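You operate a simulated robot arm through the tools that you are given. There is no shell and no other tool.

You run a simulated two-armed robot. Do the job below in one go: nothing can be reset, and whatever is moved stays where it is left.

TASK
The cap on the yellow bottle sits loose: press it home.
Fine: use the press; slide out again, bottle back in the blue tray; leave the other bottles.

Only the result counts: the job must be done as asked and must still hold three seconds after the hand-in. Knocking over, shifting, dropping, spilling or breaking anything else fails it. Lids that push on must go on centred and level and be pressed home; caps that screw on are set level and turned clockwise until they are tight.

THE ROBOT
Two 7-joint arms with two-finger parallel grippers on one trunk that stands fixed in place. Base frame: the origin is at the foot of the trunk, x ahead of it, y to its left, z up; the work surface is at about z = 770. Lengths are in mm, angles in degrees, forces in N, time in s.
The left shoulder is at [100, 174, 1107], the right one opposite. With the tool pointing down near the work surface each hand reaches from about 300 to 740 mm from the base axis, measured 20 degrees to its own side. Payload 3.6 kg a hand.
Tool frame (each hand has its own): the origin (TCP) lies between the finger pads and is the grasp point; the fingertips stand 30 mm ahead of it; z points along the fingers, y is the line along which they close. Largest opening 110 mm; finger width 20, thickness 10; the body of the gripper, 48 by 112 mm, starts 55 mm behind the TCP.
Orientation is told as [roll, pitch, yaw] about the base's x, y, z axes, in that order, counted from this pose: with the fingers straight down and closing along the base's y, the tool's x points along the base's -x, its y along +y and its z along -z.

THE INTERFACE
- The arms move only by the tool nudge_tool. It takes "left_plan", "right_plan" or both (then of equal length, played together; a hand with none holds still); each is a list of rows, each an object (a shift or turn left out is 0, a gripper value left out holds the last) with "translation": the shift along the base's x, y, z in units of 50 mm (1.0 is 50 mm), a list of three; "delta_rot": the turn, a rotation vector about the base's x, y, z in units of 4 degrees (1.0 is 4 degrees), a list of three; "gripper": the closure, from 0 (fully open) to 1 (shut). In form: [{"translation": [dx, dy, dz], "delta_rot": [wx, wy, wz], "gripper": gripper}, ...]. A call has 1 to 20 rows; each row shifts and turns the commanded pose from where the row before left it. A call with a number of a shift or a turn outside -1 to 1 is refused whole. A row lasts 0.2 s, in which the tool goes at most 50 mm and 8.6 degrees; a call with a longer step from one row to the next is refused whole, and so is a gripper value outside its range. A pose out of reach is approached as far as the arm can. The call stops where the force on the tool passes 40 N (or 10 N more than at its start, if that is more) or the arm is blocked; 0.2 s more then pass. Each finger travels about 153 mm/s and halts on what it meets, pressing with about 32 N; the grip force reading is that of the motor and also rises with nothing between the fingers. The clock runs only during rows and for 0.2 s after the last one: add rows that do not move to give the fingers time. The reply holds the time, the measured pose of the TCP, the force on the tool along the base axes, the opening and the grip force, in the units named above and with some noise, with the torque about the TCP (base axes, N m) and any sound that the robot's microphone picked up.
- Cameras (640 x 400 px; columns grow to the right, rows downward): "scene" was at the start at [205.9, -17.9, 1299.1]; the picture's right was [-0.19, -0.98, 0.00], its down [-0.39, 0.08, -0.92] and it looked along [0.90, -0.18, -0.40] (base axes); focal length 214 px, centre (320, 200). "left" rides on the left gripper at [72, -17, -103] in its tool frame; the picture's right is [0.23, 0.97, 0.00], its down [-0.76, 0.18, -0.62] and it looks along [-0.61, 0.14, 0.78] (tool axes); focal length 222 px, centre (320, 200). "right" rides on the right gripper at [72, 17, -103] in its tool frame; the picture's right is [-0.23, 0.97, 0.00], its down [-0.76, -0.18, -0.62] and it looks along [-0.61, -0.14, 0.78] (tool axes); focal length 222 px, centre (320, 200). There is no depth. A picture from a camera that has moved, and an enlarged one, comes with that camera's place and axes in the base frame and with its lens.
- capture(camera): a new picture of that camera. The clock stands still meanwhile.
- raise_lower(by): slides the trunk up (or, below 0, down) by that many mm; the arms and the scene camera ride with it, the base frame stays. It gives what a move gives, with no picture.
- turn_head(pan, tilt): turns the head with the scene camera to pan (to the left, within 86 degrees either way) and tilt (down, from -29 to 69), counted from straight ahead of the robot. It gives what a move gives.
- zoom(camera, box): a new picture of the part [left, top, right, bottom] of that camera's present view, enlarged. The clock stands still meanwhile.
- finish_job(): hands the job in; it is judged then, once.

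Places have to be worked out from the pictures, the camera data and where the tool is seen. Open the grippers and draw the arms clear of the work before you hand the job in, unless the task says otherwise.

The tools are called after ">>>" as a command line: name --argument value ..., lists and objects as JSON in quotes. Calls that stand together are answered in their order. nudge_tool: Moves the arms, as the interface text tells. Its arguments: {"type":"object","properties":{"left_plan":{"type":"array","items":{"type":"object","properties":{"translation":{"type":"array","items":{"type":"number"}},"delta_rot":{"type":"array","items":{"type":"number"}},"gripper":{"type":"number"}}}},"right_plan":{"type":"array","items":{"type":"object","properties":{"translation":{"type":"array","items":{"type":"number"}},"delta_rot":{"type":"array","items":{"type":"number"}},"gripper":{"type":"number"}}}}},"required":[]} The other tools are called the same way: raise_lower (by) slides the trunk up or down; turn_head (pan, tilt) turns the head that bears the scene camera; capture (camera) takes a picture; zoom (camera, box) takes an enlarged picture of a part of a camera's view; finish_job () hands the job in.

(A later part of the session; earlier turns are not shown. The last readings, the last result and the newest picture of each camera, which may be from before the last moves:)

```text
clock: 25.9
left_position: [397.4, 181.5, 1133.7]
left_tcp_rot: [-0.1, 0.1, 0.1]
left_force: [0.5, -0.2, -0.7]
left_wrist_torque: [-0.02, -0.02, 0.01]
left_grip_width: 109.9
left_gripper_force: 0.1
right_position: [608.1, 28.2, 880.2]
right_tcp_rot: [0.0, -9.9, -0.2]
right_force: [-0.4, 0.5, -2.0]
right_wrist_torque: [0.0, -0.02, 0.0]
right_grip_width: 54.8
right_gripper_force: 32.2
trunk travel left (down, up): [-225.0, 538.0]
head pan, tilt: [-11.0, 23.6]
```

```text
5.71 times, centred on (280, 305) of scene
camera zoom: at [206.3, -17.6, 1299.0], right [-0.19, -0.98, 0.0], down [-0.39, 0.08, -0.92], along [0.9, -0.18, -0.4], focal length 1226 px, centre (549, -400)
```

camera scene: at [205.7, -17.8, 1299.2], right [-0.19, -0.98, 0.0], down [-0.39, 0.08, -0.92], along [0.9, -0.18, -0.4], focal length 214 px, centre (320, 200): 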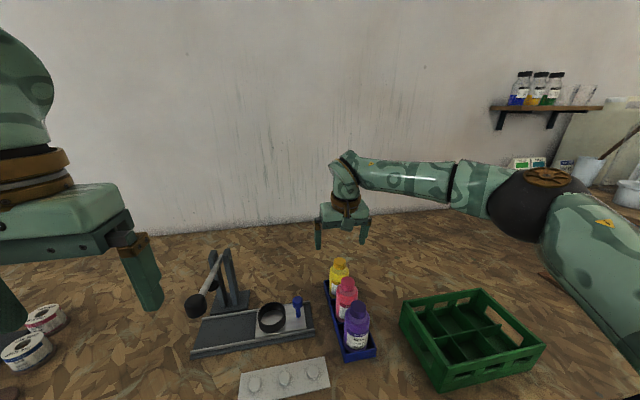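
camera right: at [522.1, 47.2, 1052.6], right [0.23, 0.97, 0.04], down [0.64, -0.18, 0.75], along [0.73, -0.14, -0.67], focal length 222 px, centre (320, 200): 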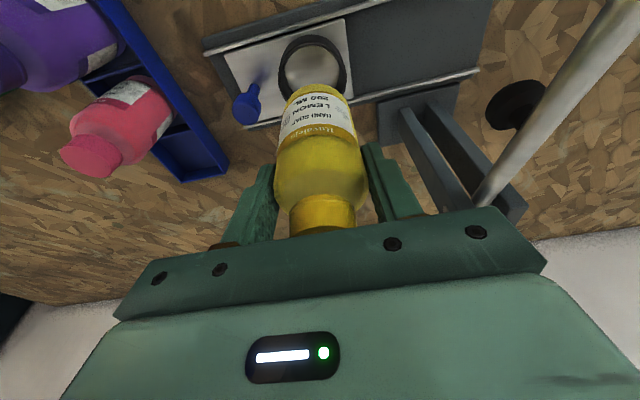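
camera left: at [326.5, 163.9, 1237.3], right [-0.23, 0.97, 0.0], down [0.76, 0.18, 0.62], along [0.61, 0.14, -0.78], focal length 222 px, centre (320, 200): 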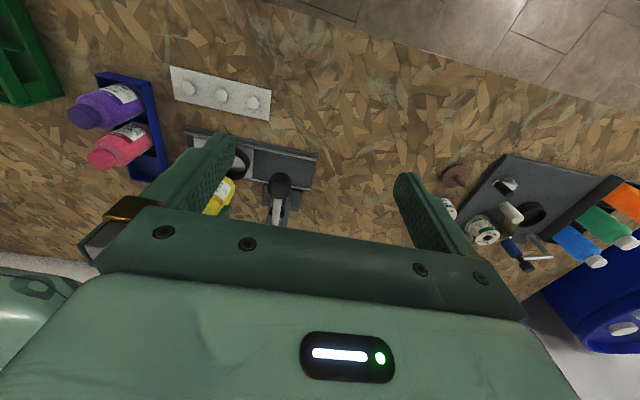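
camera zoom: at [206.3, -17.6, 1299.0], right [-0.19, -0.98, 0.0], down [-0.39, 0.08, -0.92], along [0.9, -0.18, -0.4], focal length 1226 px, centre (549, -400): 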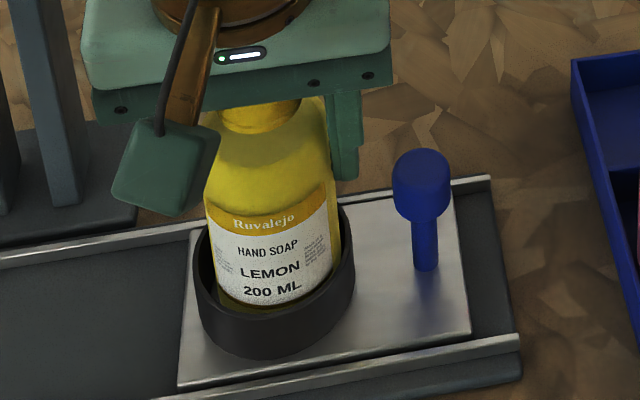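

The bottle is inside the ring and there's no contact force yet. I'll continue down in 1 mm steps and watch for the weight coming off the hand.

>>> nudge_tool --right_plan '[{"translation": [0, 0, -0.02]}, {"translation": [0, 0, -0.02]}, {"translation": [0, 0, -0.02]}, {"translation": [0, 0, -0.02]}, {}]'

```text
clock: 27.1
left_position: [398.1, 182.2, 1132.7]
left_tcp_rot: [-0.2, 0.1, 0.1]
left_force: [0.5, 0.3, 0.3]
left_wrist_torque: [-0.01, 0.0, 0.0]
left_grip_width: 109.8
left_gripper_force: 0.0
right_position: [607.7, 27.9, 875.0]
right_tcp_rot: [0.0, -9.9, -0.2]
right_force: [0.1, 1.1, -2.5]
right_wrist_torque: [-0.01, -0.01, -0.03]
right_grip_width: 54.8
right_gripper_force: 32.0
trunk travel left (down, up): [-225.0, 538.0]
head pan, tilt: [-11.0, 23.6]
```

No contact yet at TCP z = 875. I'll go down 3 mm more in small steps.

>>> nudge_tool --right_plan '[{"translation": [0, 0, -0.02]}, {"translation": [0, 0, -0.02]}, {"translation": [0, 0, -0.02]}, {}]'

>>> zoom --camera "scene" --box '[250, 270, 310, 340]'

>>> zoom --camera "right" --box '[260, 30, 380, 150]'

```text
clock: 28.1
left_position: [397.5, 182.8, 1134.1]
left_tcp_rot: [-0.1, 0.1, 0.1]
left_force: [-0.3, 1.2, 0.0]
left_wrist_torque: [-0.01, -0.03, -0.02]
left_grip_width: 109.9
left_gripper_force: 0.0
right_position: [607.7, 28.3, 874.6]
right_tcp_rot: [0.1, -10.1, -0.2]
right_force: [0.6, -0.4, 10.2]
right_wrist_torque: [-0.15, 0.14, -0.04]
right_grip_width: 54.6
right_gripper_force: 32.2
trunk travel left (down, up): [-225.0, 538.0]
head pan, tilt: [-11.0, 23.6]
```

```text
5.71 times, centred on (280, 305) of scene
camera zoom: at [205.1, -17.6, 1299.4], right [-0.19, -0.98, 0.0], down [-0.39, 0.08, -0.92], along [0.9, -0.18, -0.4], focal length 1226 px, centre (549, -400)
```

zoom: 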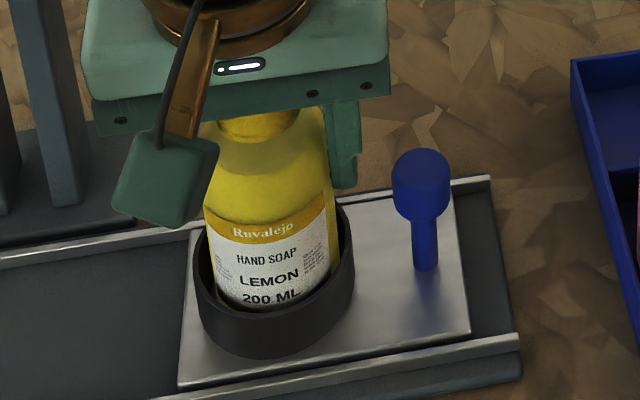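

```text
3.33 times, centred on (320, 90) of right
camera zoom: at [517.8, 44.9, 963.8], right [0.23, 0.97, 0.04], down [0.64, -0.18, 0.75], along [0.73, -0.14, -0.66], focal length 740 px, centre (320, 567)
```

zoom: 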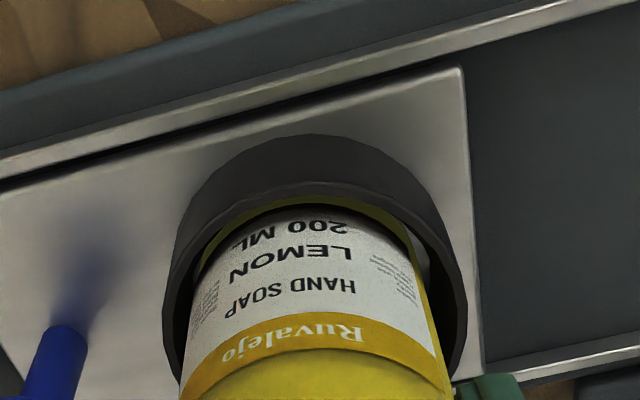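

The bottle has touched down on the plate (10 N upward at TCP z ≈ 874.6). I'll ease up 1.5 mm to unload, then open gently to about 74 mm, which keeps the right finger clear of the blue handle.

>>> nudge_tool --right_plan '[{"translation": [0, 0, 0.03]}, {"gripper": 0.52}, {"gripper": 0.49}, {"gripper": 0.46}, {"gripper": 0.42}, {"gripper": 0.37}, {"gripper": 0.33}, {"gripper": 0.33}]'

>>> zoom --camera "scene" --box '[240, 250, 320, 340]'

>>> capture --camera "right"

```text
clock: 29.9
left_position: [398.1, 182.1, 1134.3]
left_tcp_rot: [0.0, 0.1, 0.2]
left_force: [-0.5, -0.4, 0.4]
left_wrist_torque: [0.0, 0.0, 0.01]
left_grip_width: 110.0
left_gripper_force: 0.2
right_position: [608.0, 28.8, 875.0]
right_tcp_rot: [0.1, -10.1, -0.2]
right_force: [-0.3, -0.6, 0.2]
right_wrist_torque: [0.0, 0.03, 0.02]
right_grip_width: 73.4
right_gripper_force: 0.1
trunk travel left (down, up): [-225.0, 538.0]
head pan, tilt: [-11.0, 23.6]
```

```text
4.44 times, centred on (280, 295) of scene
camera zoom: at [206.1, -17.6, 1299.0], right [-0.19, -0.98, 0.0], down [-0.39, 0.08, -0.92], along [0.9, -0.18, -0.4], focal length 953 px, centre (498, -222)
```

zoom: 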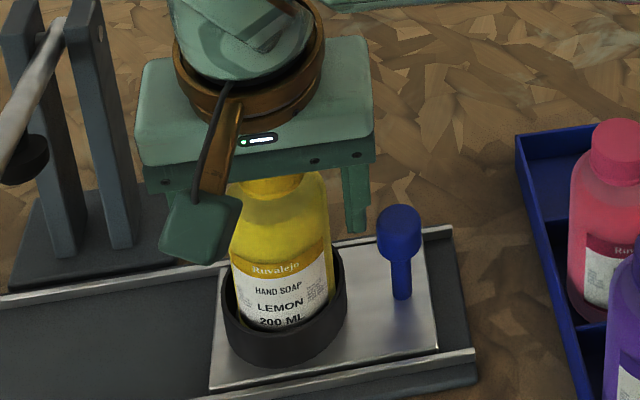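

```text
taken
camera right: at [518.2, 44.6, 964.1], right [0.23, 0.97, 0.04], down [0.64, -0.18, 0.75], along [0.73, -0.14, -0.67], focal length 222 px, centre (320, 200)
```

right: 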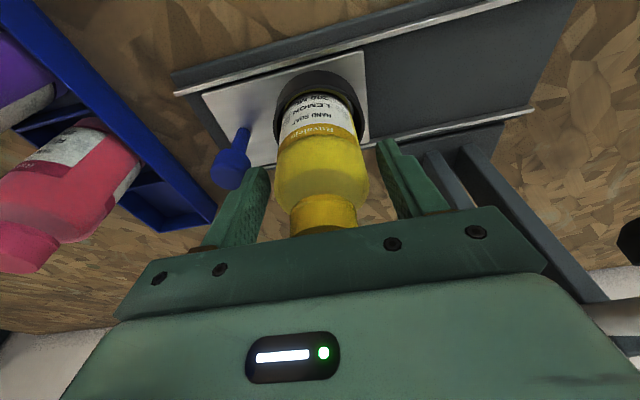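

Released, with the bottle standing free in the ring. I'll rise straight up 120 mm and then draw the right hand back to the right.

>>> nudge_tool --right_plan '[{"translation": [0, 0, 0.1]}, {"translation": [0, 0, 0.3]}, {"translation": [0, 0, 0.4]}, {"translation": [0, 0, 0.4]}, {"translation": [0, 0, 0.4]}, {"translation": [0, 0, 0.4]}, {"translation": [0, 0, 0.4]}, {"translation": [-0.6, -0.6, 0.3]}, {"translation": [-0.6, -0.7, 0.3]}, {"translation": [-0.6, -0.7, 0.2]}, {"translation": [-0.6, -0.7, 0.0]}, {"translation": [-0.4, -0.8, 0.0]}, {"translation": [-0.2, -0.9, 0.0]}, {}]'

>>> capture --camera "scene"

>>> zoom --camera "scene" --box '[170, 230, 330, 340]'

```text
clock: 32.9
left_position: [398.2, 182.0, 1133.3]
left_tcp_rot: [-0.1, 0.1, 0.0]
left_force: [0.9, 0.4, -0.4]
left_wrist_torque: [-0.03, 0.01, 0.02]
left_grip_width: 110.2
left_gripper_force: 0.0
right_position: [456.3, -193.7, 1034.1]
right_tcp_rot: [-0.1, -10.0, -0.3]
right_force: [0.8, 0.8, 0.7]
right_wrist_torque: [0.0, 0.01, -0.01]
right_grip_width: 73.7
right_gripper_force: 0.1
trunk travel left (down, up): [-225.0, 538.0]
head pan, tilt: [-11.0, 23.6]
```

```text
taken
camera scene: at [206.2, -16.8, 1299.0], right [-0.19, -0.98, 0.0], down [-0.39, 0.08, -0.92], along [0.9, -0.18, -0.4], focal length 214 px, centre (320, 200)
```

scene: 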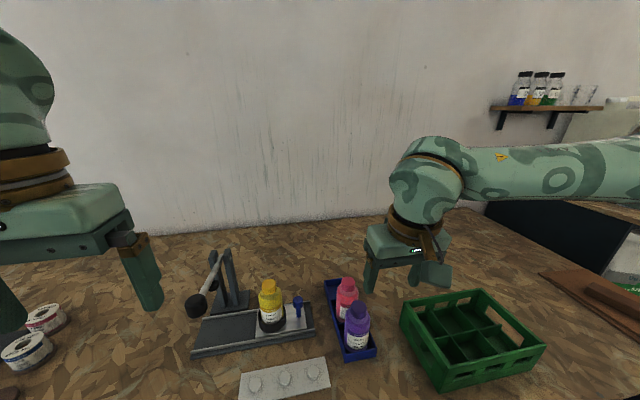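

```text
3.64 times, centred on (250, 285) of scene
camera zoom: at [206.2, -16.8, 1299.0], right [-0.19, -0.98, 0.0], down [-0.39, 0.08, -0.92], along [0.9, -0.18, -0.4], focal length 780 px, centre (574, -109)
```

zoom: 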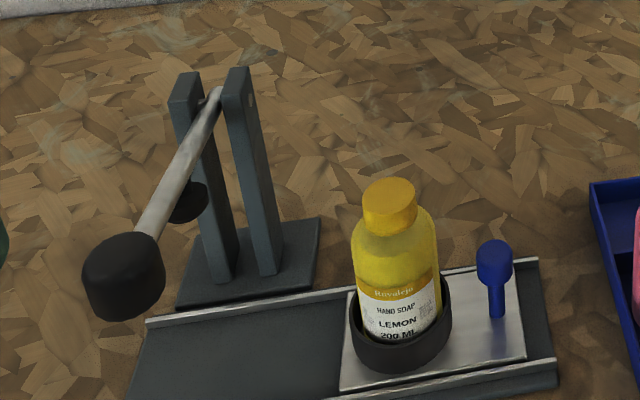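

The yellow bottle stands in the ring. I'll look closely at the cap.

>>> zoom --camera "scene" --box '[245, 265, 309, 325]'

>>> capture --camera "right"

>>> zoom --camera "right" --box '[440, 40, 640, 220]'

```text
6.67 times, centred on (277, 295) of scene
camera zoom: at [206.2, -16.8, 1299.0], right [-0.19, -0.98, 0.0], down [-0.39, 0.08, -0.92], along [0.9, -0.18, -0.4], focal length 1430 px, centre (607, -433)
```

zoom: 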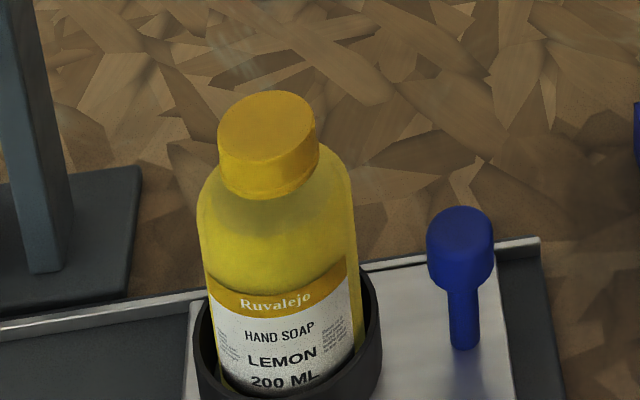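

```text
taken
camera right: at [367.9, -177.1, 1123.6], right [0.23, 0.97, 0.04], down [0.64, -0.18, 0.75], along [0.73, -0.14, -0.67], focal length 222 px, centre (320, 200)
```

right: 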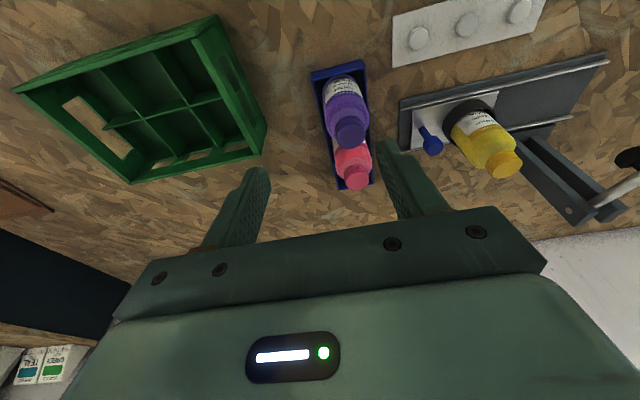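

```text
2.22 times, centred on (540, 130) of right
camera zoom: at [367.9, -177.1, 1123.6], right [0.23, 0.97, 0.04], down [0.64, -0.18, 0.75], along [0.73, -0.14, -0.67], focal length 494 px, centre (-169, 356)
```

zoom: 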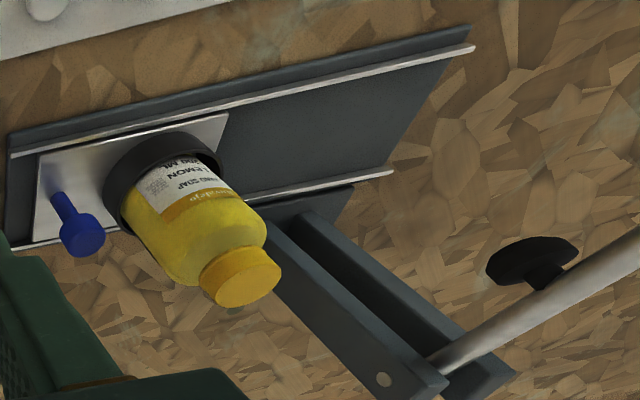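

The cap is on the bottle neck, loose. I'll now take a closer look at the lever, knob and pad from the left camera to work out the stroke.

>>> zoom --camera "left" --box '[190, 110, 350, 240]'

>>> zoom --camera "scene" --box '[180, 240, 252, 330]'

```text
3.08 times, centred on (270, 175) of left
camera zoom: at [326.5, 164.7, 1237.2], right [-0.23, 0.97, 0.0], down [0.76, 0.18, 0.62], along [0.61, 0.14, -0.78], focal length 684 px, centre (474, 277)
```

zoom: 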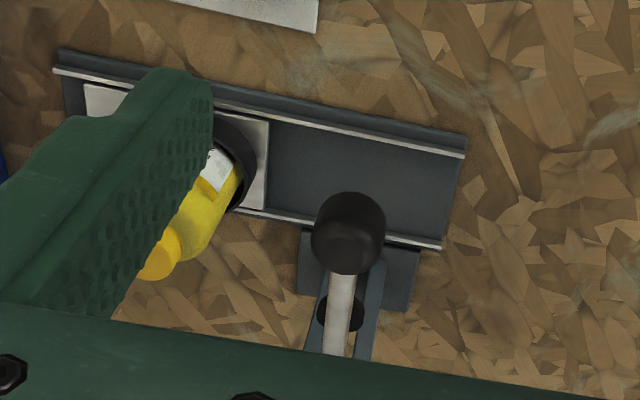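

```text
4.44 times, centred on (216, 285) of scene
camera zoom: at [206.2, -16.8, 1299.0], right [-0.19, -0.98, 0.0], down [-0.39, 0.08, -0.92], along [0.9, -0.18, -0.4], focal length 953 px, centre (782, -178)
```

zoom: 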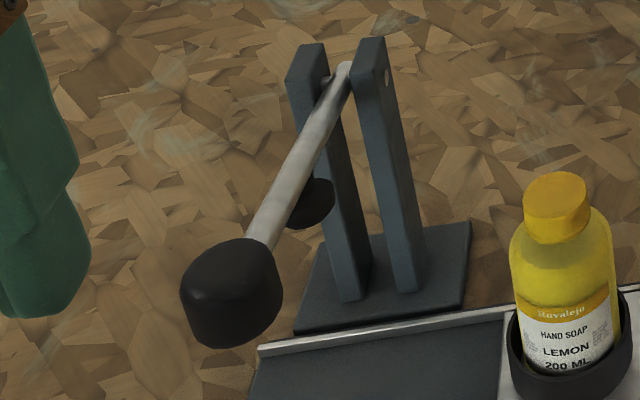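

Revised estimates: knob centre about (521, 149, 970), lever plane and pad at y ≈ 146–150, pad underside about 10 mm above the cap. I'll slide the plate with the left hand gripping the blue handle, yawed +90° so its palm stays clear of the bottle. First I'll bring the left hand around with the yaw turn and pull the right hand further away.

>>> nudge_tool --left_plan '[{"translation": [0.044, -0.44, -0.188], "delta_rot": [0, 0, 1]}, {"translation": [0.044, -0.44, -0.188], "delta_rot": [0, 0, 1]}, {"translation": [0.044, -0.44, -0.188], "delta_rot": [0, 0, 1]}, {"translation": [0.044, -0.44, -0.188], "delta_rot": [0, 0, 1]}, {"translation": [0.044, -0.44, -0.188], "delta_rot": [0, 0, 1]}, {"translation": [0.044, -0.44, -0.188], "delta_rot": [0, 0, 1]}, {"translation": [0.044, -0.44, -0.188], "delta_rot": [0, 0, 1]}, {"translation": [0.044, -0.44, -0.188], "delta_rot": [0, 0, 1]}, {"translation": [0.044, -0.44, -0.188], "delta_rot": [0, 0, 1]}, {"translation": [0.044, -0.44, -0.188], "delta_rot": [0, 0, 1]}, {"delta_rot": [0, 0, 1], "gripper": 0.455}, {"delta_rot": [0, 0, 1]}, {"delta_rot": [0, 0, 1]}, {"delta_rot": [0, 0, 1]}, {"delta_rot": [0, 0, 1]}, {"delta_rot": [0, 0, 1]}, {"delta_rot": [0, 0, 1]}, {"delta_rot": [0, 0, 1]}, {"delta_rot": [0, 0, 1]}, {"delta_rot": [0, 0, 1]}]' --right_plan '[{"translation": [-0.1, -0.22, 0]}, {"translation": [-0.1, -0.22, 0]}, {"translation": [-0.1, -0.22, 0]}, {"translation": [-0.1, -0.22, 0]}, {"translation": [-0.1, -0.22, 0]}, {"translation": [-0.1, -0.22, 0]}, {"translation": [-0.1, -0.22, 0]}, {"translation": [-0.1, -0.22, 0]}, {"translation": [-0.1, -0.22, 0]}, {"translation": [-0.1, -0.22, 0]}, {}, {}, {}, {}, {}, {}, {}, {}, {}, {}]'

>>> capture --camera "scene"

>>> capture --camera "left"

```text
clock: 37.1
left_position: [419.3, -39.3, 1039.2]
left_tcp_rot: [0.0, 0.0, 80.1]
left_force: [0.0, -0.3, 0.0]
left_wrist_torque: [-0.02, 0.02, 0.02]
left_grip_width: 60.0
left_gripper_force: 0.0
right_position: [408.9, -302.2, 1032.7]
right_tcp_rot: [0.0, -10.0, -0.2]
right_force: [0.8, 0.6, -0.3]
right_wrist_torque: [0.02, 0.06, -0.01]
right_grip_width: 74.0
right_gripper_force: 0.0
trunk travel left (down, up): [-225.0, 538.0]
head pan, tilt: [-11.0, 23.6]
```

```text
taken
camera scene: at [206.0, -18.0, 1299.0], right [-0.19, -0.98, 0.0], down [-0.39, 0.08, -0.92], along [0.9, -0.18, -0.4], focal length 214 px, centre (320, 200)
```

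scene: 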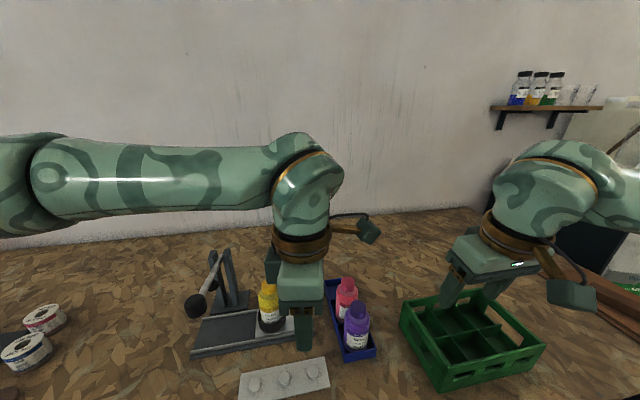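

```text
taken
camera left: at [424.4, -113.9, 1142.8], right [-1.0, -0.06, 0.0], down [-0.05, 0.78, 0.62], along [-0.03, 0.62, -0.78], focal length 222 px, centre (320, 200)
```

left: 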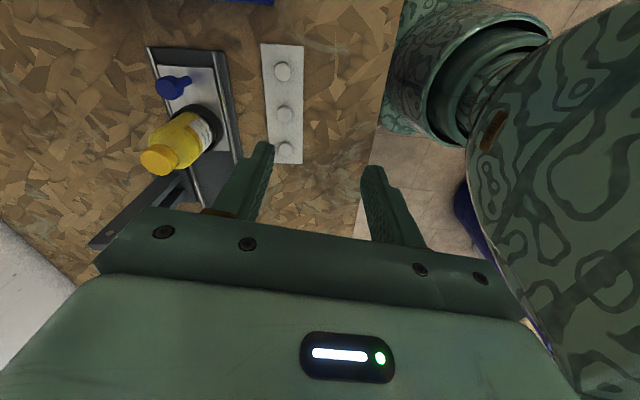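

The turn is nearly done. I'll finish the yaw and move forward at y ≈ -38 to above the handle, with tips at about 905 (above the handle top of about 849) and y clear of the bottle.

>>> nudge_tool --left_plan '[{"translation": [0.5, 0.01, -0.395], "delta_rot": [0, 0, 0.85]}, {"translation": [0.5, 0.01, -0.395], "delta_rot": [0, 0, 0.85]}, {"translation": [0.5, 0, -0.395], "delta_rot": [0, 0, 0.8]}, {"translation": [0.5, 0, -0.395]}, {"translation": [0.5, 0, -0.17]}, {"translation": [0.5, 0, -0.17]}, {"translation": [0.5, 0, -0.17]}, {}]'

>>> capture --camera "left"

>>> zoom --camera "scene" --box '[220, 220, 348, 340]'

```text
clock: 38.9
left_position: [594.8, -38.2, 934.9]
left_tcp_rot: [-0.1, 0.1, 90.0]
left_force: [-0.3, -1.0, -0.4]
left_wrist_torque: [0.01, 0.03, -0.01]
left_grip_width: 59.8
left_gripper_force: 0.0
right_position: [407.5, -302.9, 1033.1]
right_tcp_rot: [0.1, -10.0, -0.2]
right_force: [0.0, 0.4, 0.2]
right_wrist_torque: [0.01, 0.02, 0.0]
right_grip_width: 73.7
right_gripper_force: 0.0
trunk travel left (down, up): [-225.0, 538.0]
head pan, tilt: [-11.0, 23.6]
```

```text
taken
camera left: at [612.9, -111.0, 1038.3], right [-0.97, -0.23, 0.0], down [-0.18, 0.76, 0.62], along [-0.14, 0.61, -0.78], focal length 222 px, centre (320, 200)
```

left: 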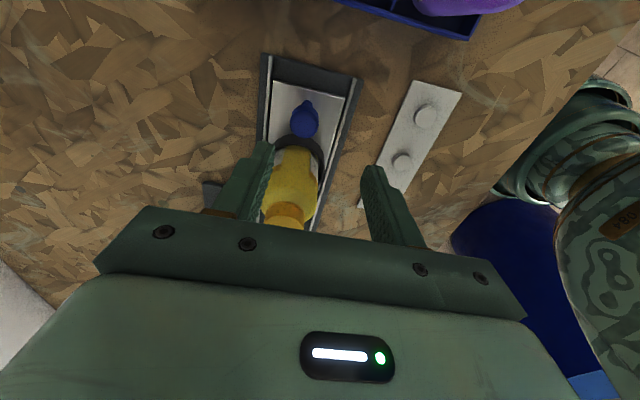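

```text
3.33 times, centred on (284, 280) of scene
camera zoom: at [205.8, -17.8, 1299.1], right [-0.19, -0.98, 0.0], down [-0.39, 0.08, -0.92], along [0.9, -0.18, -0.4], focal length 715 px, centre (440, -67)
```

zoom: 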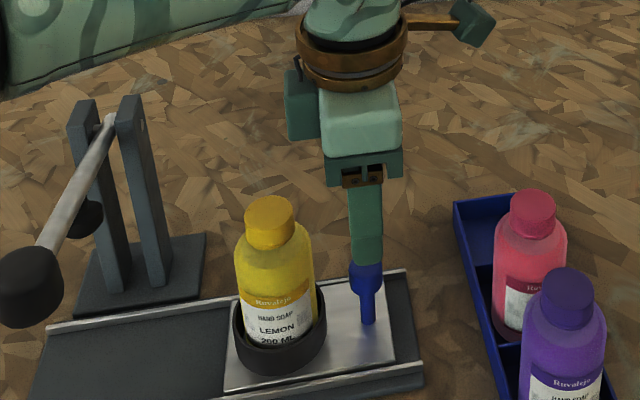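

I'll zoom the left view to align with the handle.

>>> zoom --camera "left" --box '[250, 40, 370, 160]'

```text
3.33 times, centred on (310, 100) of left
camera zoom: at [612.9, -111.0, 1038.3], right [-0.97, -0.23, 0.0], down [-0.18, 0.76, 0.62], along [-0.14, 0.61, -0.78], focal length 740 px, centre (353, 533)
```

zoom: 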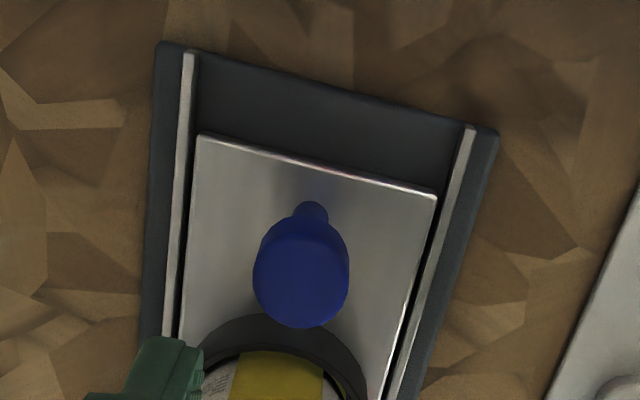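

The handle is at about (610.4, -40). I'll align and descend to TCP z ≈ 838, with the open fingers straddling the knob along x.

>>> nudge_tool --left_plan '[{"translation": [0.31, -0.036, -0.3]}, {"translation": [0, 0, -0.4]}, {"translation": [0, 0, -0.4]}, {"translation": [0, 0, -0.4]}, {"translation": [0, 0, -0.44]}, {}]'

>>> capture --camera "left"

>>> zoom --camera "scene" --box '[220, 220, 348, 340]'

```text
clock: 40.3
left_position: [609.6, -40.0, 837.6]
left_tcp_rot: [-0.1, 0.0, 90.1]
left_force: [-0.2, -0.2, 0.0]
left_wrist_torque: [0.0, -0.01, -0.01]
left_grip_width: 59.5
left_gripper_force: 0.1
right_position: [407.7, -301.2, 1035.3]
right_tcp_rot: [0.2, -10.1, -0.2]
right_force: [0.2, 0.0, -0.7]
right_wrist_torque: [0.02, 0.03, 0.02]
right_grip_width: 73.5
right_gripper_force: 0.1
trunk travel left (down, up): [-225.0, 538.0]
head pan, tilt: [-11.0, 23.6]
```

```text
taken
camera left: at [627.3, -113.0, 940.4], right [-0.97, -0.23, 0.0], down [-0.18, 0.76, 0.62], along [-0.14, 0.61, -0.78], focal length 222 px, centre (320, 200)
```

left: 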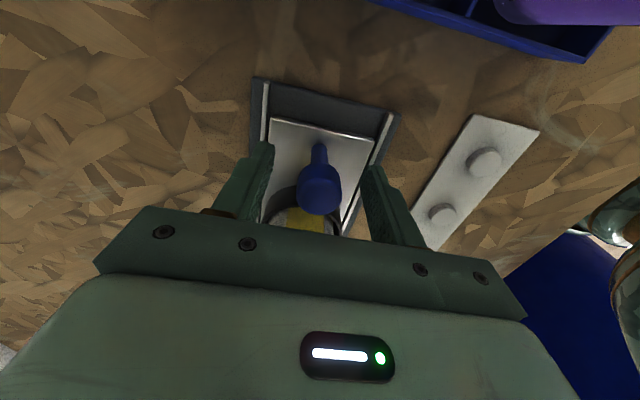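

```text
3.33 times, centred on (284, 280) of scene
camera zoom: at [205.9, -18.0, 1299.1], right [-0.19, -0.98, 0.0], down [-0.39, 0.08, -0.92], along [0.9, -0.18, -0.4], focal length 715 px, centre (440, -67)
```

zoom: 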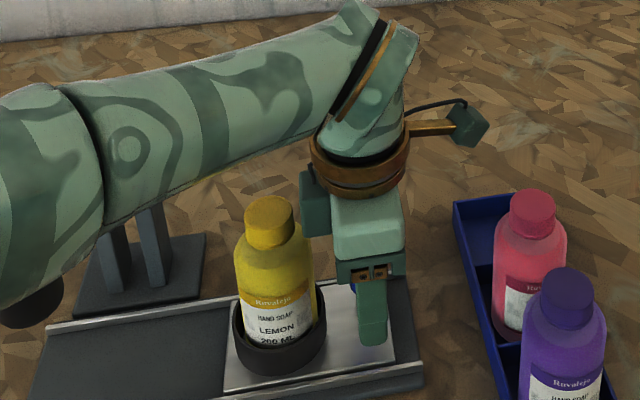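

The fingers straddle the handle, but I want to know how close the left forearm comes to the lever before sliding. I'll take the full scene and the right camera view.

>>> capture --camera "scene"

>>> capture --camera "right"

```text
taken
camera scene: at [205.9, -18.0, 1299.1], right [-0.19, -0.98, 0.0], down [-0.39, 0.08, -0.92], along [0.9, -0.18, -0.4], focal length 214 px, centre (320, 200)
```

scene: 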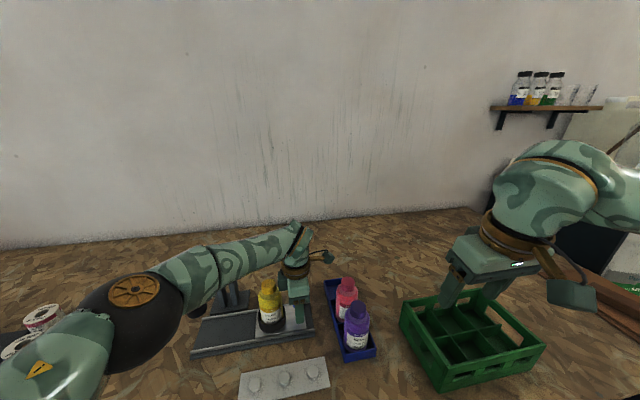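

```text
taken
camera right: at [318.0, -286.6, 1123.2], right [0.23, 0.97, 0.04], down [0.64, -0.18, 0.75], along [0.73, -0.14, -0.67], focal length 222 px, centre (320, 200)
```

right: 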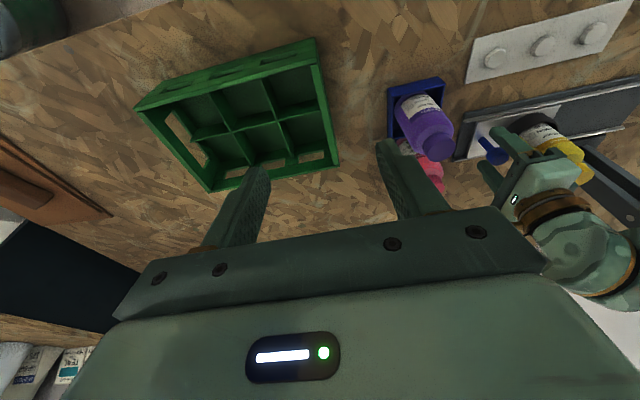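

The wrist is at about z = 1040 and the forearm runs well above the lever knob (top about 988), so the slide looks feasible if I watch it in stages. I'll close the left fingers on the handle knob gently.

>>> nudge_tool --left_plan '[{"gripper": 0.6}, {"gripper": 0.68}, {"gripper": 0.72}, {"gripper": 0.75}, {"gripper": 0.78}, {"gripper": 0.82}, {"gripper": 0.85}, {}]'

>>> zoom --camera "scene" --box '[240, 240, 340, 340]'

```text
clock: 42.1
left_position: [609.1, -38.7, 837.0]
left_tcp_rot: [-0.1, 0.1, 90.0]
left_force: [0.8, -0.8, 1.4]
left_wrist_torque: [0.12, 0.33, -0.02]
left_grip_width: 25.5
left_gripper_force: 45.1
right_position: [407.9, -304.1, 1034.8]
right_tcp_rot: [0.1, -10.0, -0.2]
right_force: [0.1, -0.4, -0.5]
right_wrist_torque: [0.01, 0.0, 0.0]
right_grip_width: 73.7
right_gripper_force: 0.1
trunk travel left (down, up): [-225.0, 538.0]
head pan, tilt: [-11.0, 23.6]
```

```text
4.00 times, centred on (290, 290) of scene
camera zoom: at [206.1, -18.1, 1299.0], right [-0.19, -0.98, 0.0], down [-0.39, 0.08, -0.92], along [0.9, -0.18, -0.4], focal length 858 px, centre (440, -160)
```

zoom: 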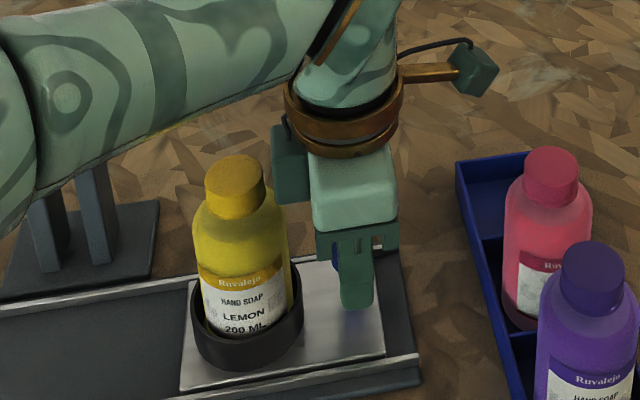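

The handle is gripped at 25.5 mm. I'll start the slide gently, 38 mm in +y, and check the force and the clearance.

>>> nudge_tool --left_plan '[{"translation": [0, 0.04, 0]}, {"translation": [0, 0.08, 0]}, {"translation": [0, 0.12, 0]}, {"translation": [0, 0.14, 0]}, {"translation": [0, 0.14, 0]}, {"translation": [0, 0.12, 0]}, {"translation": [0, 0.08, 0]}, {"translation": [0, 0.04, 0]}, {}]'

>>> capture --camera "scene"

>>> zoom --camera "scene" --box '[160, 220, 340, 350]'

```text
clock: 44.1
left_position: [609.5, 0.6, 836.8]
left_tcp_rot: [-0.1, 0.0, 90.2]
left_force: [-1.5, 0.3, -10.4]
left_wrist_torque: [-0.11, -0.34, 0.0]
left_grip_width: 25.6
left_gripper_force: 45.1
right_position: [409.5, -302.8, 1032.7]
right_tcp_rot: [0.1, -9.9, -0.1]
right_force: [-0.3, -0.3, 0.1]
right_wrist_torque: [0.01, -0.01, -0.05]
right_grip_width: 73.7
right_gripper_force: 0.1
trunk travel left (down, up): [-225.0, 538.0]
head pan, tilt: [-11.0, 23.6]
```

```text
taken
camera scene: at [206.9, -18.0, 1298.8], right [-0.19, -0.98, 0.0], down [-0.39, 0.08, -0.92], along [0.9, -0.18, -0.4], focal length 214 px, centre (320, 200)
```

scene: 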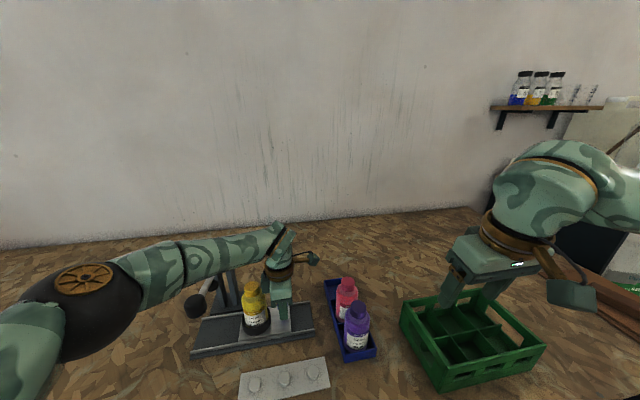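

```text
3.08 times, centred on (250, 285) of scene
camera zoom: at [206.9, -18.0, 1298.8], right [-0.19, -0.98, 0.0], down [-0.39, 0.08, -0.92], along [0.9, -0.18, -0.4], focal length 660 px, centre (535, -62)
```

zoom: 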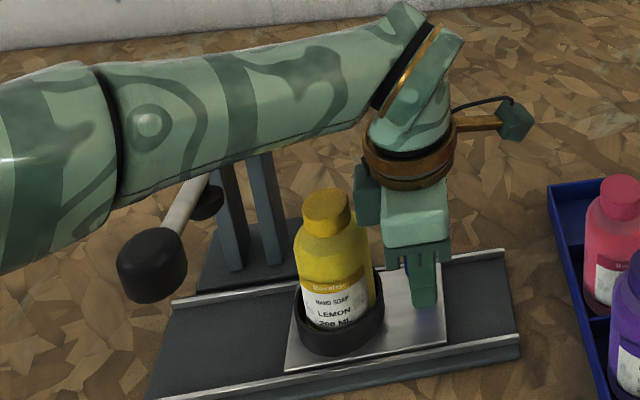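

The plate slides freely (y force about 0), with about 10 N of vertical preload that I'll relieve by 1.5 mm. I'll also yaw the right hand about 48° so its camera looks across at the forearm and lever from the side.

>>> nudge_tool --left_plan '[{"translation": [0, 0, -0.03]}, {}, {}, {}, {}, {}, {}, {}, {}, {}, {}, {}]' --right_plan '[{"delta_rot": [0, 0, 1]}, {"delta_rot": [0, 0, 1]}, {"delta_rot": [0, 0, 1]}, {"delta_rot": [0, 0, 1]}, {"delta_rot": [0, 0, 1]}, {"delta_rot": [0, 0, 1]}, {"delta_rot": [0, 0, 1]}, {"delta_rot": [0, 0, 1]}, {"delta_rot": [0, 0, 1]}, {"delta_rot": [0, 0, 1]}, {"delta_rot": [0, 0, 1]}, {"delta_rot": [0, 0, 1]}]'

>>> capture --camera "right"

```text
clock: 46.7
left_position: [610.2, -0.9, 837.9]
left_tcp_rot: [-0.1, 0.1, 90.0]
left_force: [-3.7, 0.5, 3.6]
left_wrist_torque: [-0.46, 0.04, -0.01]
left_grip_width: 25.6
left_gripper_force: 45.1
right_position: [362.3, -202.8, 985.1]
right_tcp_rot: [-0.3, -10.2, 47.5]
right_force: [-0.1, -0.3, -0.8]
right_wrist_torque: [0.01, 0.0, 0.0]
right_grip_width: 73.9
right_gripper_force: 0.1
right hand out of reach, approached as far as the arm can: row 4, 5, 6, 7, 8, 9, 10, 11, 12
trunk travel left (down, up): [-225.0, 538.0]
head pan, tilt: [-11.0, 23.6]
```

```text
taken
camera right: at [288.6, -256.9, 1073.7], right [-0.57, 0.82, 0.04], down [0.56, 0.35, 0.75], along [0.6, 0.44, -0.66], focal length 222 px, centre (320, 200)
```

right: 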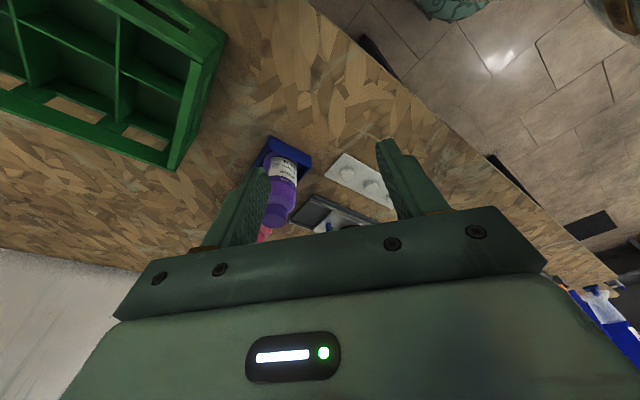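

That view doesn't help, so I'm relying on geometry: wrist joint at z ≈ 1036 and forearm underside about 1009 over the lever (rod about 973, knob top about 988). I'll continue the slide with another 38 mm, watching the forces.

>>> nudge_tool --left_plan '[{"translation": [0, 0.04, 0]}, {"translation": [0, 0.08, 0]}, {"translation": [0, 0.12, 0]}, {"translation": [0, 0.14, 0]}, {"translation": [0, 0.14, 0]}, {"translation": [0, 0.12, 0]}, {"translation": [0, 0.08, 0]}, {"translation": [0, 0.04, 0]}, {}]'

>>> capture --camera "scene"

>>> zoom --camera "scene" --box '[160, 220, 340, 350]'

```text
clock: 48.7
left_position: [609.5, 36.7, 836.5]
left_tcp_rot: [-0.1, 0.1, 90.1]
left_force: [6.7, -0.4, 10.8]
left_wrist_torque: [-0.03, 0.27, -0.01]
left_grip_width: 25.7
left_gripper_force: 44.5
right_position: [361.8, -202.9, 986.0]
right_tcp_rot: [-0.3, -10.2, 47.6]
right_force: [0.0, -0.8, -0.4]
right_wrist_torque: [0.0, 0.03, 0.02]
right_grip_width: 73.6
right_gripper_force: 0.0
trunk travel left (down, up): [-225.0, 538.0]
head pan, tilt: [-11.0, 23.6]
```

```text
taken
camera scene: at [205.7, -18.0, 1299.2], right [-0.19, -0.98, 0.0], down [-0.39, 0.08, -0.92], along [0.9, -0.18, -0.4], focal length 214 px, centre (320, 200)
```

scene: 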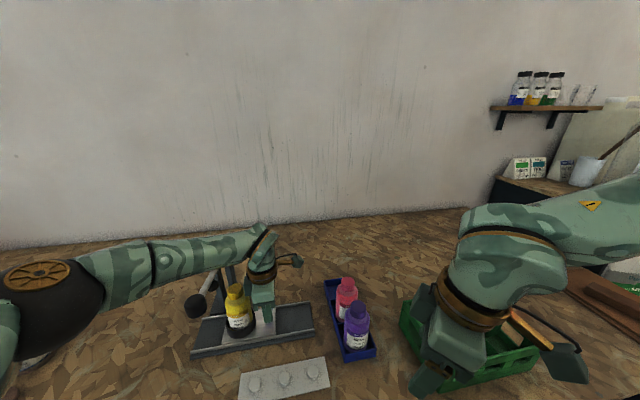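

```text
3.08 times, centred on (250, 285) of scene
camera zoom: at [205.7, -18.0, 1299.2], right [-0.19, -0.98, 0.0], down [-0.39, 0.08, -0.92], along [0.9, -0.18, -0.4], focal length 660 px, centre (535, -62)
```

zoom: 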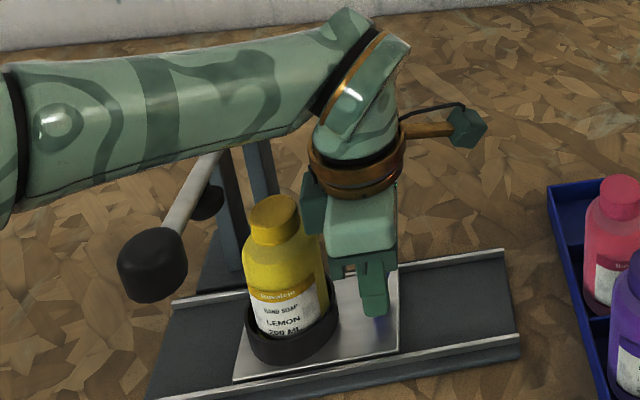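

There's a small x/z preload from the rails. I'll correct it (+1 mm x, +1 mm z) and continue with another 28 mm, with the ring now at about y = 106.

>>> nudge_tool --left_plan '[{"translation": [0.015, 0.02, 0.02]}, {"translation": [0, 0.06, 0]}, {"translation": [0, 0.1, 0]}, {"translation": [0, 0.12, 0]}, {"translation": [0, 0.12, 0]}, {"translation": [0, 0.08, 0]}, {"translation": [0, 0.04, 0]}, {"translation": [0, 0.02, 0]}, {}]'

>>> zoom --camera "scene" --box '[160, 220, 340, 350]'

>>> zoom --camera "scene" --box '[180, 240, 280, 340]'

```text
clock: 50.7
left_position: [610.0, 65.0, 836.8]
left_tcp_rot: [0.0, -0.1, 90.1]
left_force: [-6.8, -0.4, -5.1]
left_wrist_torque: [0.0, -0.19, -0.04]
left_grip_width: 25.7
left_gripper_force: 44.9
right_position: [362.5, -202.6, 983.6]
right_tcp_rot: [-0.3, -10.1, 47.6]
right_force: [-0.5, 0.0, 0.1]
right_wrist_torque: [0.03, -0.03, 0.04]
right_grip_width: 73.5
right_gripper_force: 0.1
trunk travel left (down, up): [-225.0, 538.0]
head pan, tilt: [-11.0, 23.6]
```

```text
3.08 times, centred on (250, 285) of scene
camera zoom: at [205.6, -17.8, 1299.1], right [-0.19, -0.98, 0.0], down [-0.39, 0.08, -0.92], along [0.9, -0.18, -0.4], focal length 660 px, centre (535, -62)
```

zoom: 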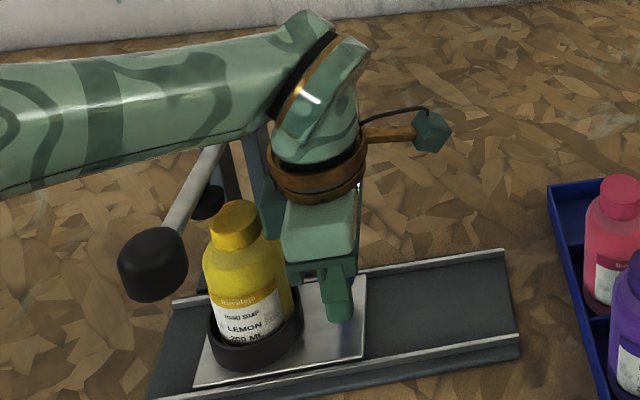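

```text
4.00 times, centred on (230, 290) of scene
camera zoom: at [205.6, -17.8, 1299.1], right [-0.19, -0.98, 0.0], down [-0.39, 0.08, -0.92], along [0.9, -0.18, -0.4], focal length 858 px, centre (680, -160)
```

zoom: 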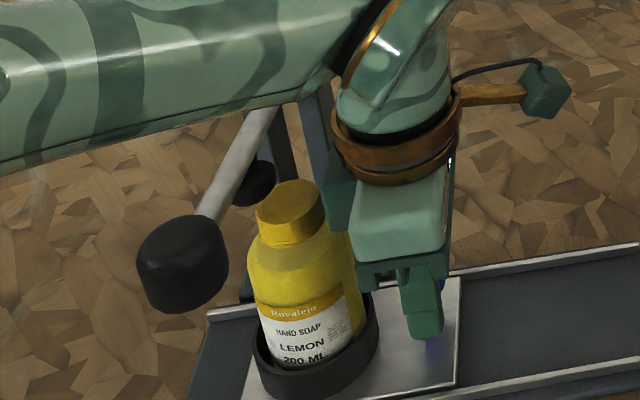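

The ring is now at about y = 134 and the pad centre is at y ≈ 149. I'll move 12 mm more, then go in fine steps while feeling for an end stop.

>>> nudge_tool --left_plan '[{"translation": [-0.01, 0.02, -0.01]}, {"translation": [0, 0.04, 0]}, {"translation": [0, 0.06, 0]}, {"translation": [0, 0.06, 0]}, {"translation": [0, 0.04, 0]}, {"translation": [0, 0.02, 0]}, {}]'

>>> zoom --camera "scene" --box '[180, 240, 280, 340]'

```text
clock: 52.3
left_position: [610.5, 77.0, 836.9]
left_tcp_rot: [-0.1, 0.1, 90.1]
left_force: [-3.0, 1.4, -2.2]
left_wrist_torque: [0.41, 0.37, 0.03]
left_grip_width: 25.5
left_gripper_force: 45.0
right_position: [363.7, -203.4, 984.2]
right_tcp_rot: [-0.3, -10.2, 47.5]
right_force: [0.5, 0.1, 0.5]
right_wrist_torque: [0.0, -0.05, -0.01]
right_grip_width: 73.8
right_gripper_force: 0.1
trunk travel left (down, up): [-225.0, 538.0]
head pan, tilt: [-11.0, 23.6]
```

```text
4.00 times, centred on (230, 290) of scene
camera zoom: at [205.9, -17.6, 1299.1], right [-0.19, -0.98, 0.0], down [-0.39, 0.08, -0.92], along [0.9, -0.18, -0.4], focal length 858 px, centre (680, -160)
```

zoom: 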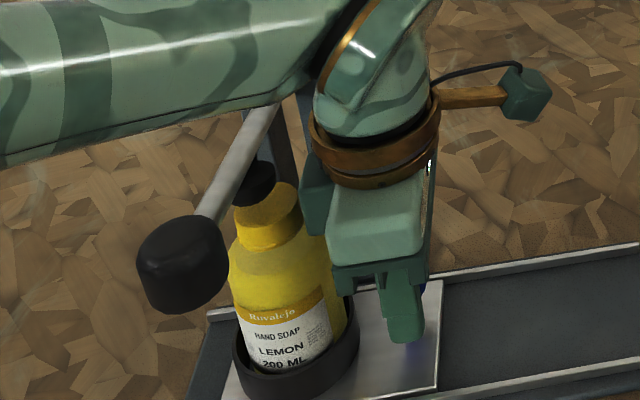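

The ring is at about 146 and the pad is now over the cap, still about 3 mm to go. I'll move in 1 mm steps and look for the stop.

>>> nudge_tool --left_plan '[{"translation": [0, 0.02, 0]}, {"translation": [0, 0.02, 0]}, {"translation": [0, 0.02, 0]}, {}, {}]'

>>> zoom --camera "scene" --box '[185, 250, 265, 330]'

```text
clock: 53.5
left_position: [610.4, 78.5, 838.0]
left_tcp_rot: [0.0, 0.0, 90.1]
left_force: [-4.6, 0.0, -5.8]
left_wrist_torque: [-0.14, 0.28, -0.04]
left_grip_width: 26.1
left_gripper_force: 45.1
right_position: [362.7, -202.3, 985.6]
right_tcp_rot: [-0.3, -10.3, 47.5]
right_force: [-0.5, -0.1, 0.2]
right_wrist_torque: [-0.02, -0.01, 0.0]
right_grip_width: 73.3
right_gripper_force: 0.1
trunk travel left (down, up): [-225.0, 538.0]
head pan, tilt: [-11.0, 23.6]
```

```text
5.00 times, centred on (225, 290) of scene
camera zoom: at [206.0, -17.8, 1299.0], right [-0.19, -0.98, 0.0], down [-0.39, 0.08, -0.92], along [0.9, -0.18, -0.4], focal length 1072 px, centre (795, -250)
```

zoom: 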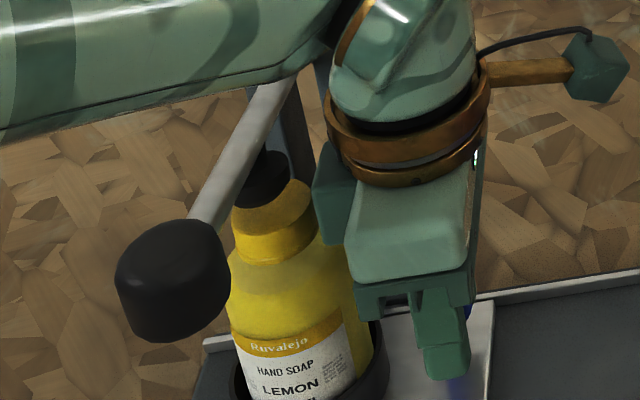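

No stop yet. I'll take two more 1 mm steps.

>>> nudge_tool --left_plan '[{"translation": [0, 0.02, 0]}, {"translation": [0, 0.02, 0]}, {}, {}]'

>>> zoom --camera "scene" --box '[185, 250, 265, 330]'

>>> capture --camera "left"

```text
clock: 54.5
left_position: [609.0, 80.5, 839.1]
left_tcp_rot: [0.0, 0.1, 90.0]
left_force: [-4.2, -7.7, -6.7]
left_wrist_torque: [-0.29, 0.34, 0.07]
left_grip_width: 25.7
left_gripper_force: 44.9
right_position: [363.3, -203.1, 984.4]
right_tcp_rot: [-0.2, -10.2, 47.6]
right_force: [-0.3, 0.1, -0.3]
right_wrist_torque: [-0.01, -0.03, 0.01]
right_grip_width: 73.8
right_gripper_force: 0.2
trunk travel left (down, up): [-225.0, 538.0]
head pan, tilt: [-11.0, 23.6]
```

```text
5.00 times, centred on (225, 290) of scene
camera zoom: at [206.3, -18.8, 1298.9], right [-0.19, -0.98, 0.0], down [-0.39, 0.08, -0.92], along [0.9, -0.18, -0.4], focal length 1072 px, centre (795, -250)
```

zoom: 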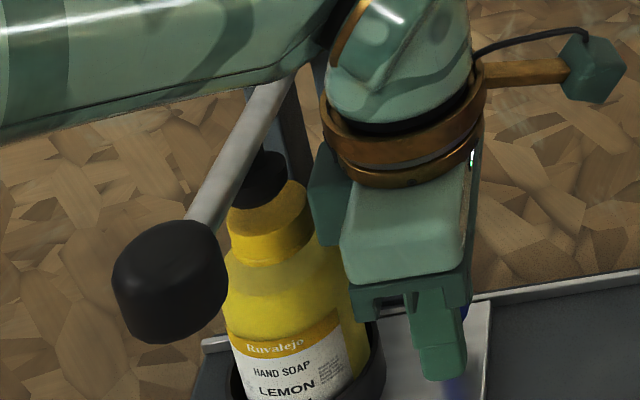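

```text
taken
camera left: at [627.6, 6.9, 940.6], right [-0.97, -0.23, 0.0], down [-0.18, 0.76, 0.62], along [-0.14, 0.61, -0.78], focal length 222 px, centre (320, 200)
```

left: 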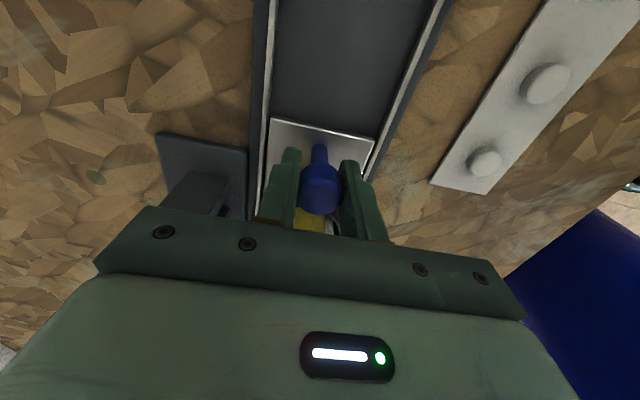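

The stop is felt at y ≈ 80.5 (-7.7 N), which puts the ring at y ≈ 150, matching the pad. I'll relieve the preload, open the left fingers and withdraw in -y with the fingers straddling the handle, away from the bottle and lever.

>>> nudge_tool --left_plan '[{"translation": [-0.01, -0.015, -0.02]}, {"gripper": 0.75}, {"gripper": 0.72}, {"gripper": 0.68}, {"gripper": 0.6}, {"gripper": 0.455}, {"gripper": 0.455}, {}]'

>>> zoom --camera "scene" --box '[180, 240, 300, 340]'

```text
clock: 56.3
left_position: [610.2, 80.5, 834.5]
left_tcp_rot: [-0.1, 0.1, 90.1]
left_force: [-0.8, -1.4, 1.0]
left_wrist_torque: [-0.03, 0.05, 0.01]
left_grip_width: 60.2
left_gripper_force: 0.1
right_position: [362.9, -201.7, 984.9]
right_tcp_rot: [-0.2, -10.2, 47.5]
right_force: [-0.1, 0.1, -0.2]
right_wrist_torque: [0.0, 0.02, 0.04]
right_grip_width: 73.6
right_gripper_force: 0.0
trunk travel left (down, up): [-225.0, 538.0]
head pan, tilt: [-11.0, 23.6]
```

```text
4.00 times, centred on (240, 290) of scene
camera zoom: at [206.0, -17.9, 1299.0], right [-0.19, -0.98, 0.0], down [-0.39, 0.08, -0.92], along [0.9, -0.18, -0.4], focal length 858 px, centre (640, -160)
```

zoom: 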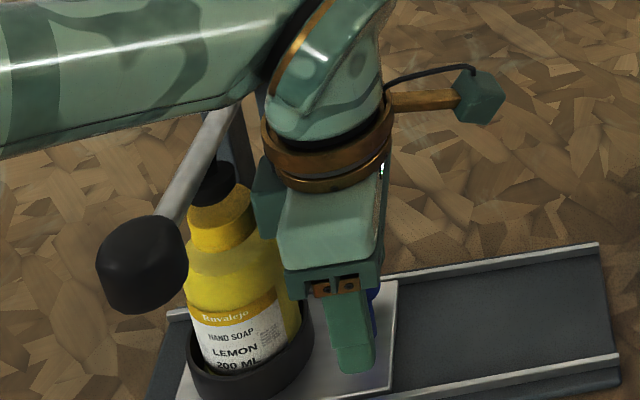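

The plate stays put with the bottle under the pad. I'll withdraw the left hand in -y, then up and back.

>>> nudge_tool --left_plan '[{"translation": [0, -0.1, 0]}, {"translation": [0, -0.3, 0.02]}, {"translation": [0, -0.4, 0.02]}, {"translation": [0, -0.4, 0.06]}, {"translation": [0, -0.4, 0.2]}, {"translation": [0, -0.3, 0.4]}, {"translation": [-0.4, 0, 0.6]}, {"translation": [-0.6, 0, 0.6]}, {"translation": [-0.7, 0, 0.6]}, {"translation": [-0.7, 0, 0.6]}, {"translation": [-0.7, 0, 0.6]}, {}]'

>>> capture --camera "scene"

>>> zoom --camera "scene" --box '[170, 230, 330, 340]'

```text
clock: 58.9
left_position: [452.8, -13.3, 1021.3]
left_tcp_rot: [0.0, -0.1, 90.1]
left_force: [-0.2, 1.2, 0.0]
left_wrist_torque: [-0.03, 0.02, 0.0]
left_grip_width: 59.8
left_gripper_force: 0.0
right_position: [363.6, -202.4, 984.7]
right_tcp_rot: [-0.3, -10.1, 47.5]
right_force: [0.1, 0.1, 0.5]
right_wrist_torque: [-0.02, 0.01, -0.03]
right_grip_width: 73.5
right_gripper_force: 0.1
trunk travel left (down, up): [-225.0, 538.0]
head pan, tilt: [-11.0, 23.6]
```

```text
taken
camera scene: at [206.6, -17.9, 1298.9], right [-0.19, -0.98, 0.0], down [-0.39, 0.08, -0.92], along [0.9, -0.18, -0.4], focal length 214 px, centre (320, 200)
```

scene: 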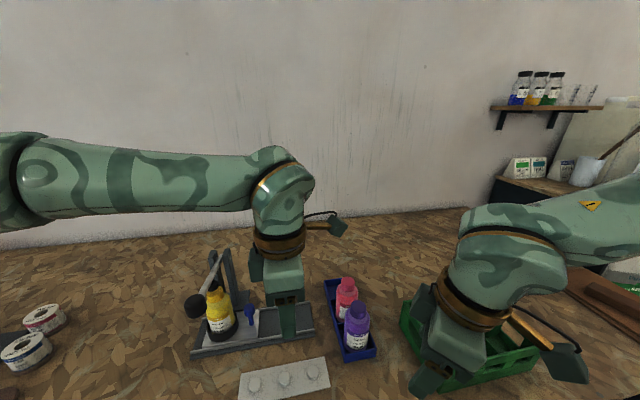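

```text
3.64 times, centred on (250, 285) of scene
camera zoom: at [206.6, -17.9, 1298.9], right [-0.19, -0.98, 0.0], down [-0.39, 0.08, -0.92], along [0.9, -0.18, -0.4], focal length 780 px, centre (574, -109)
```

zoom: 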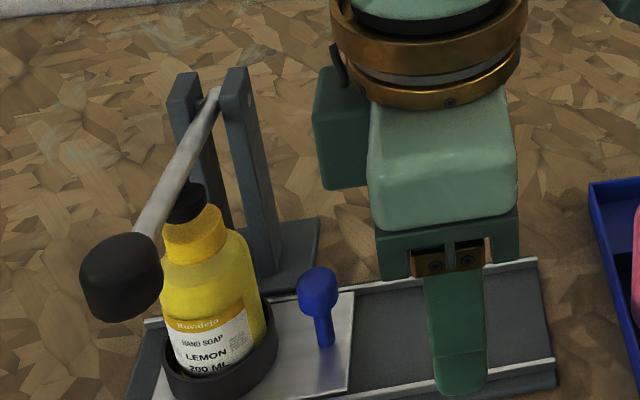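

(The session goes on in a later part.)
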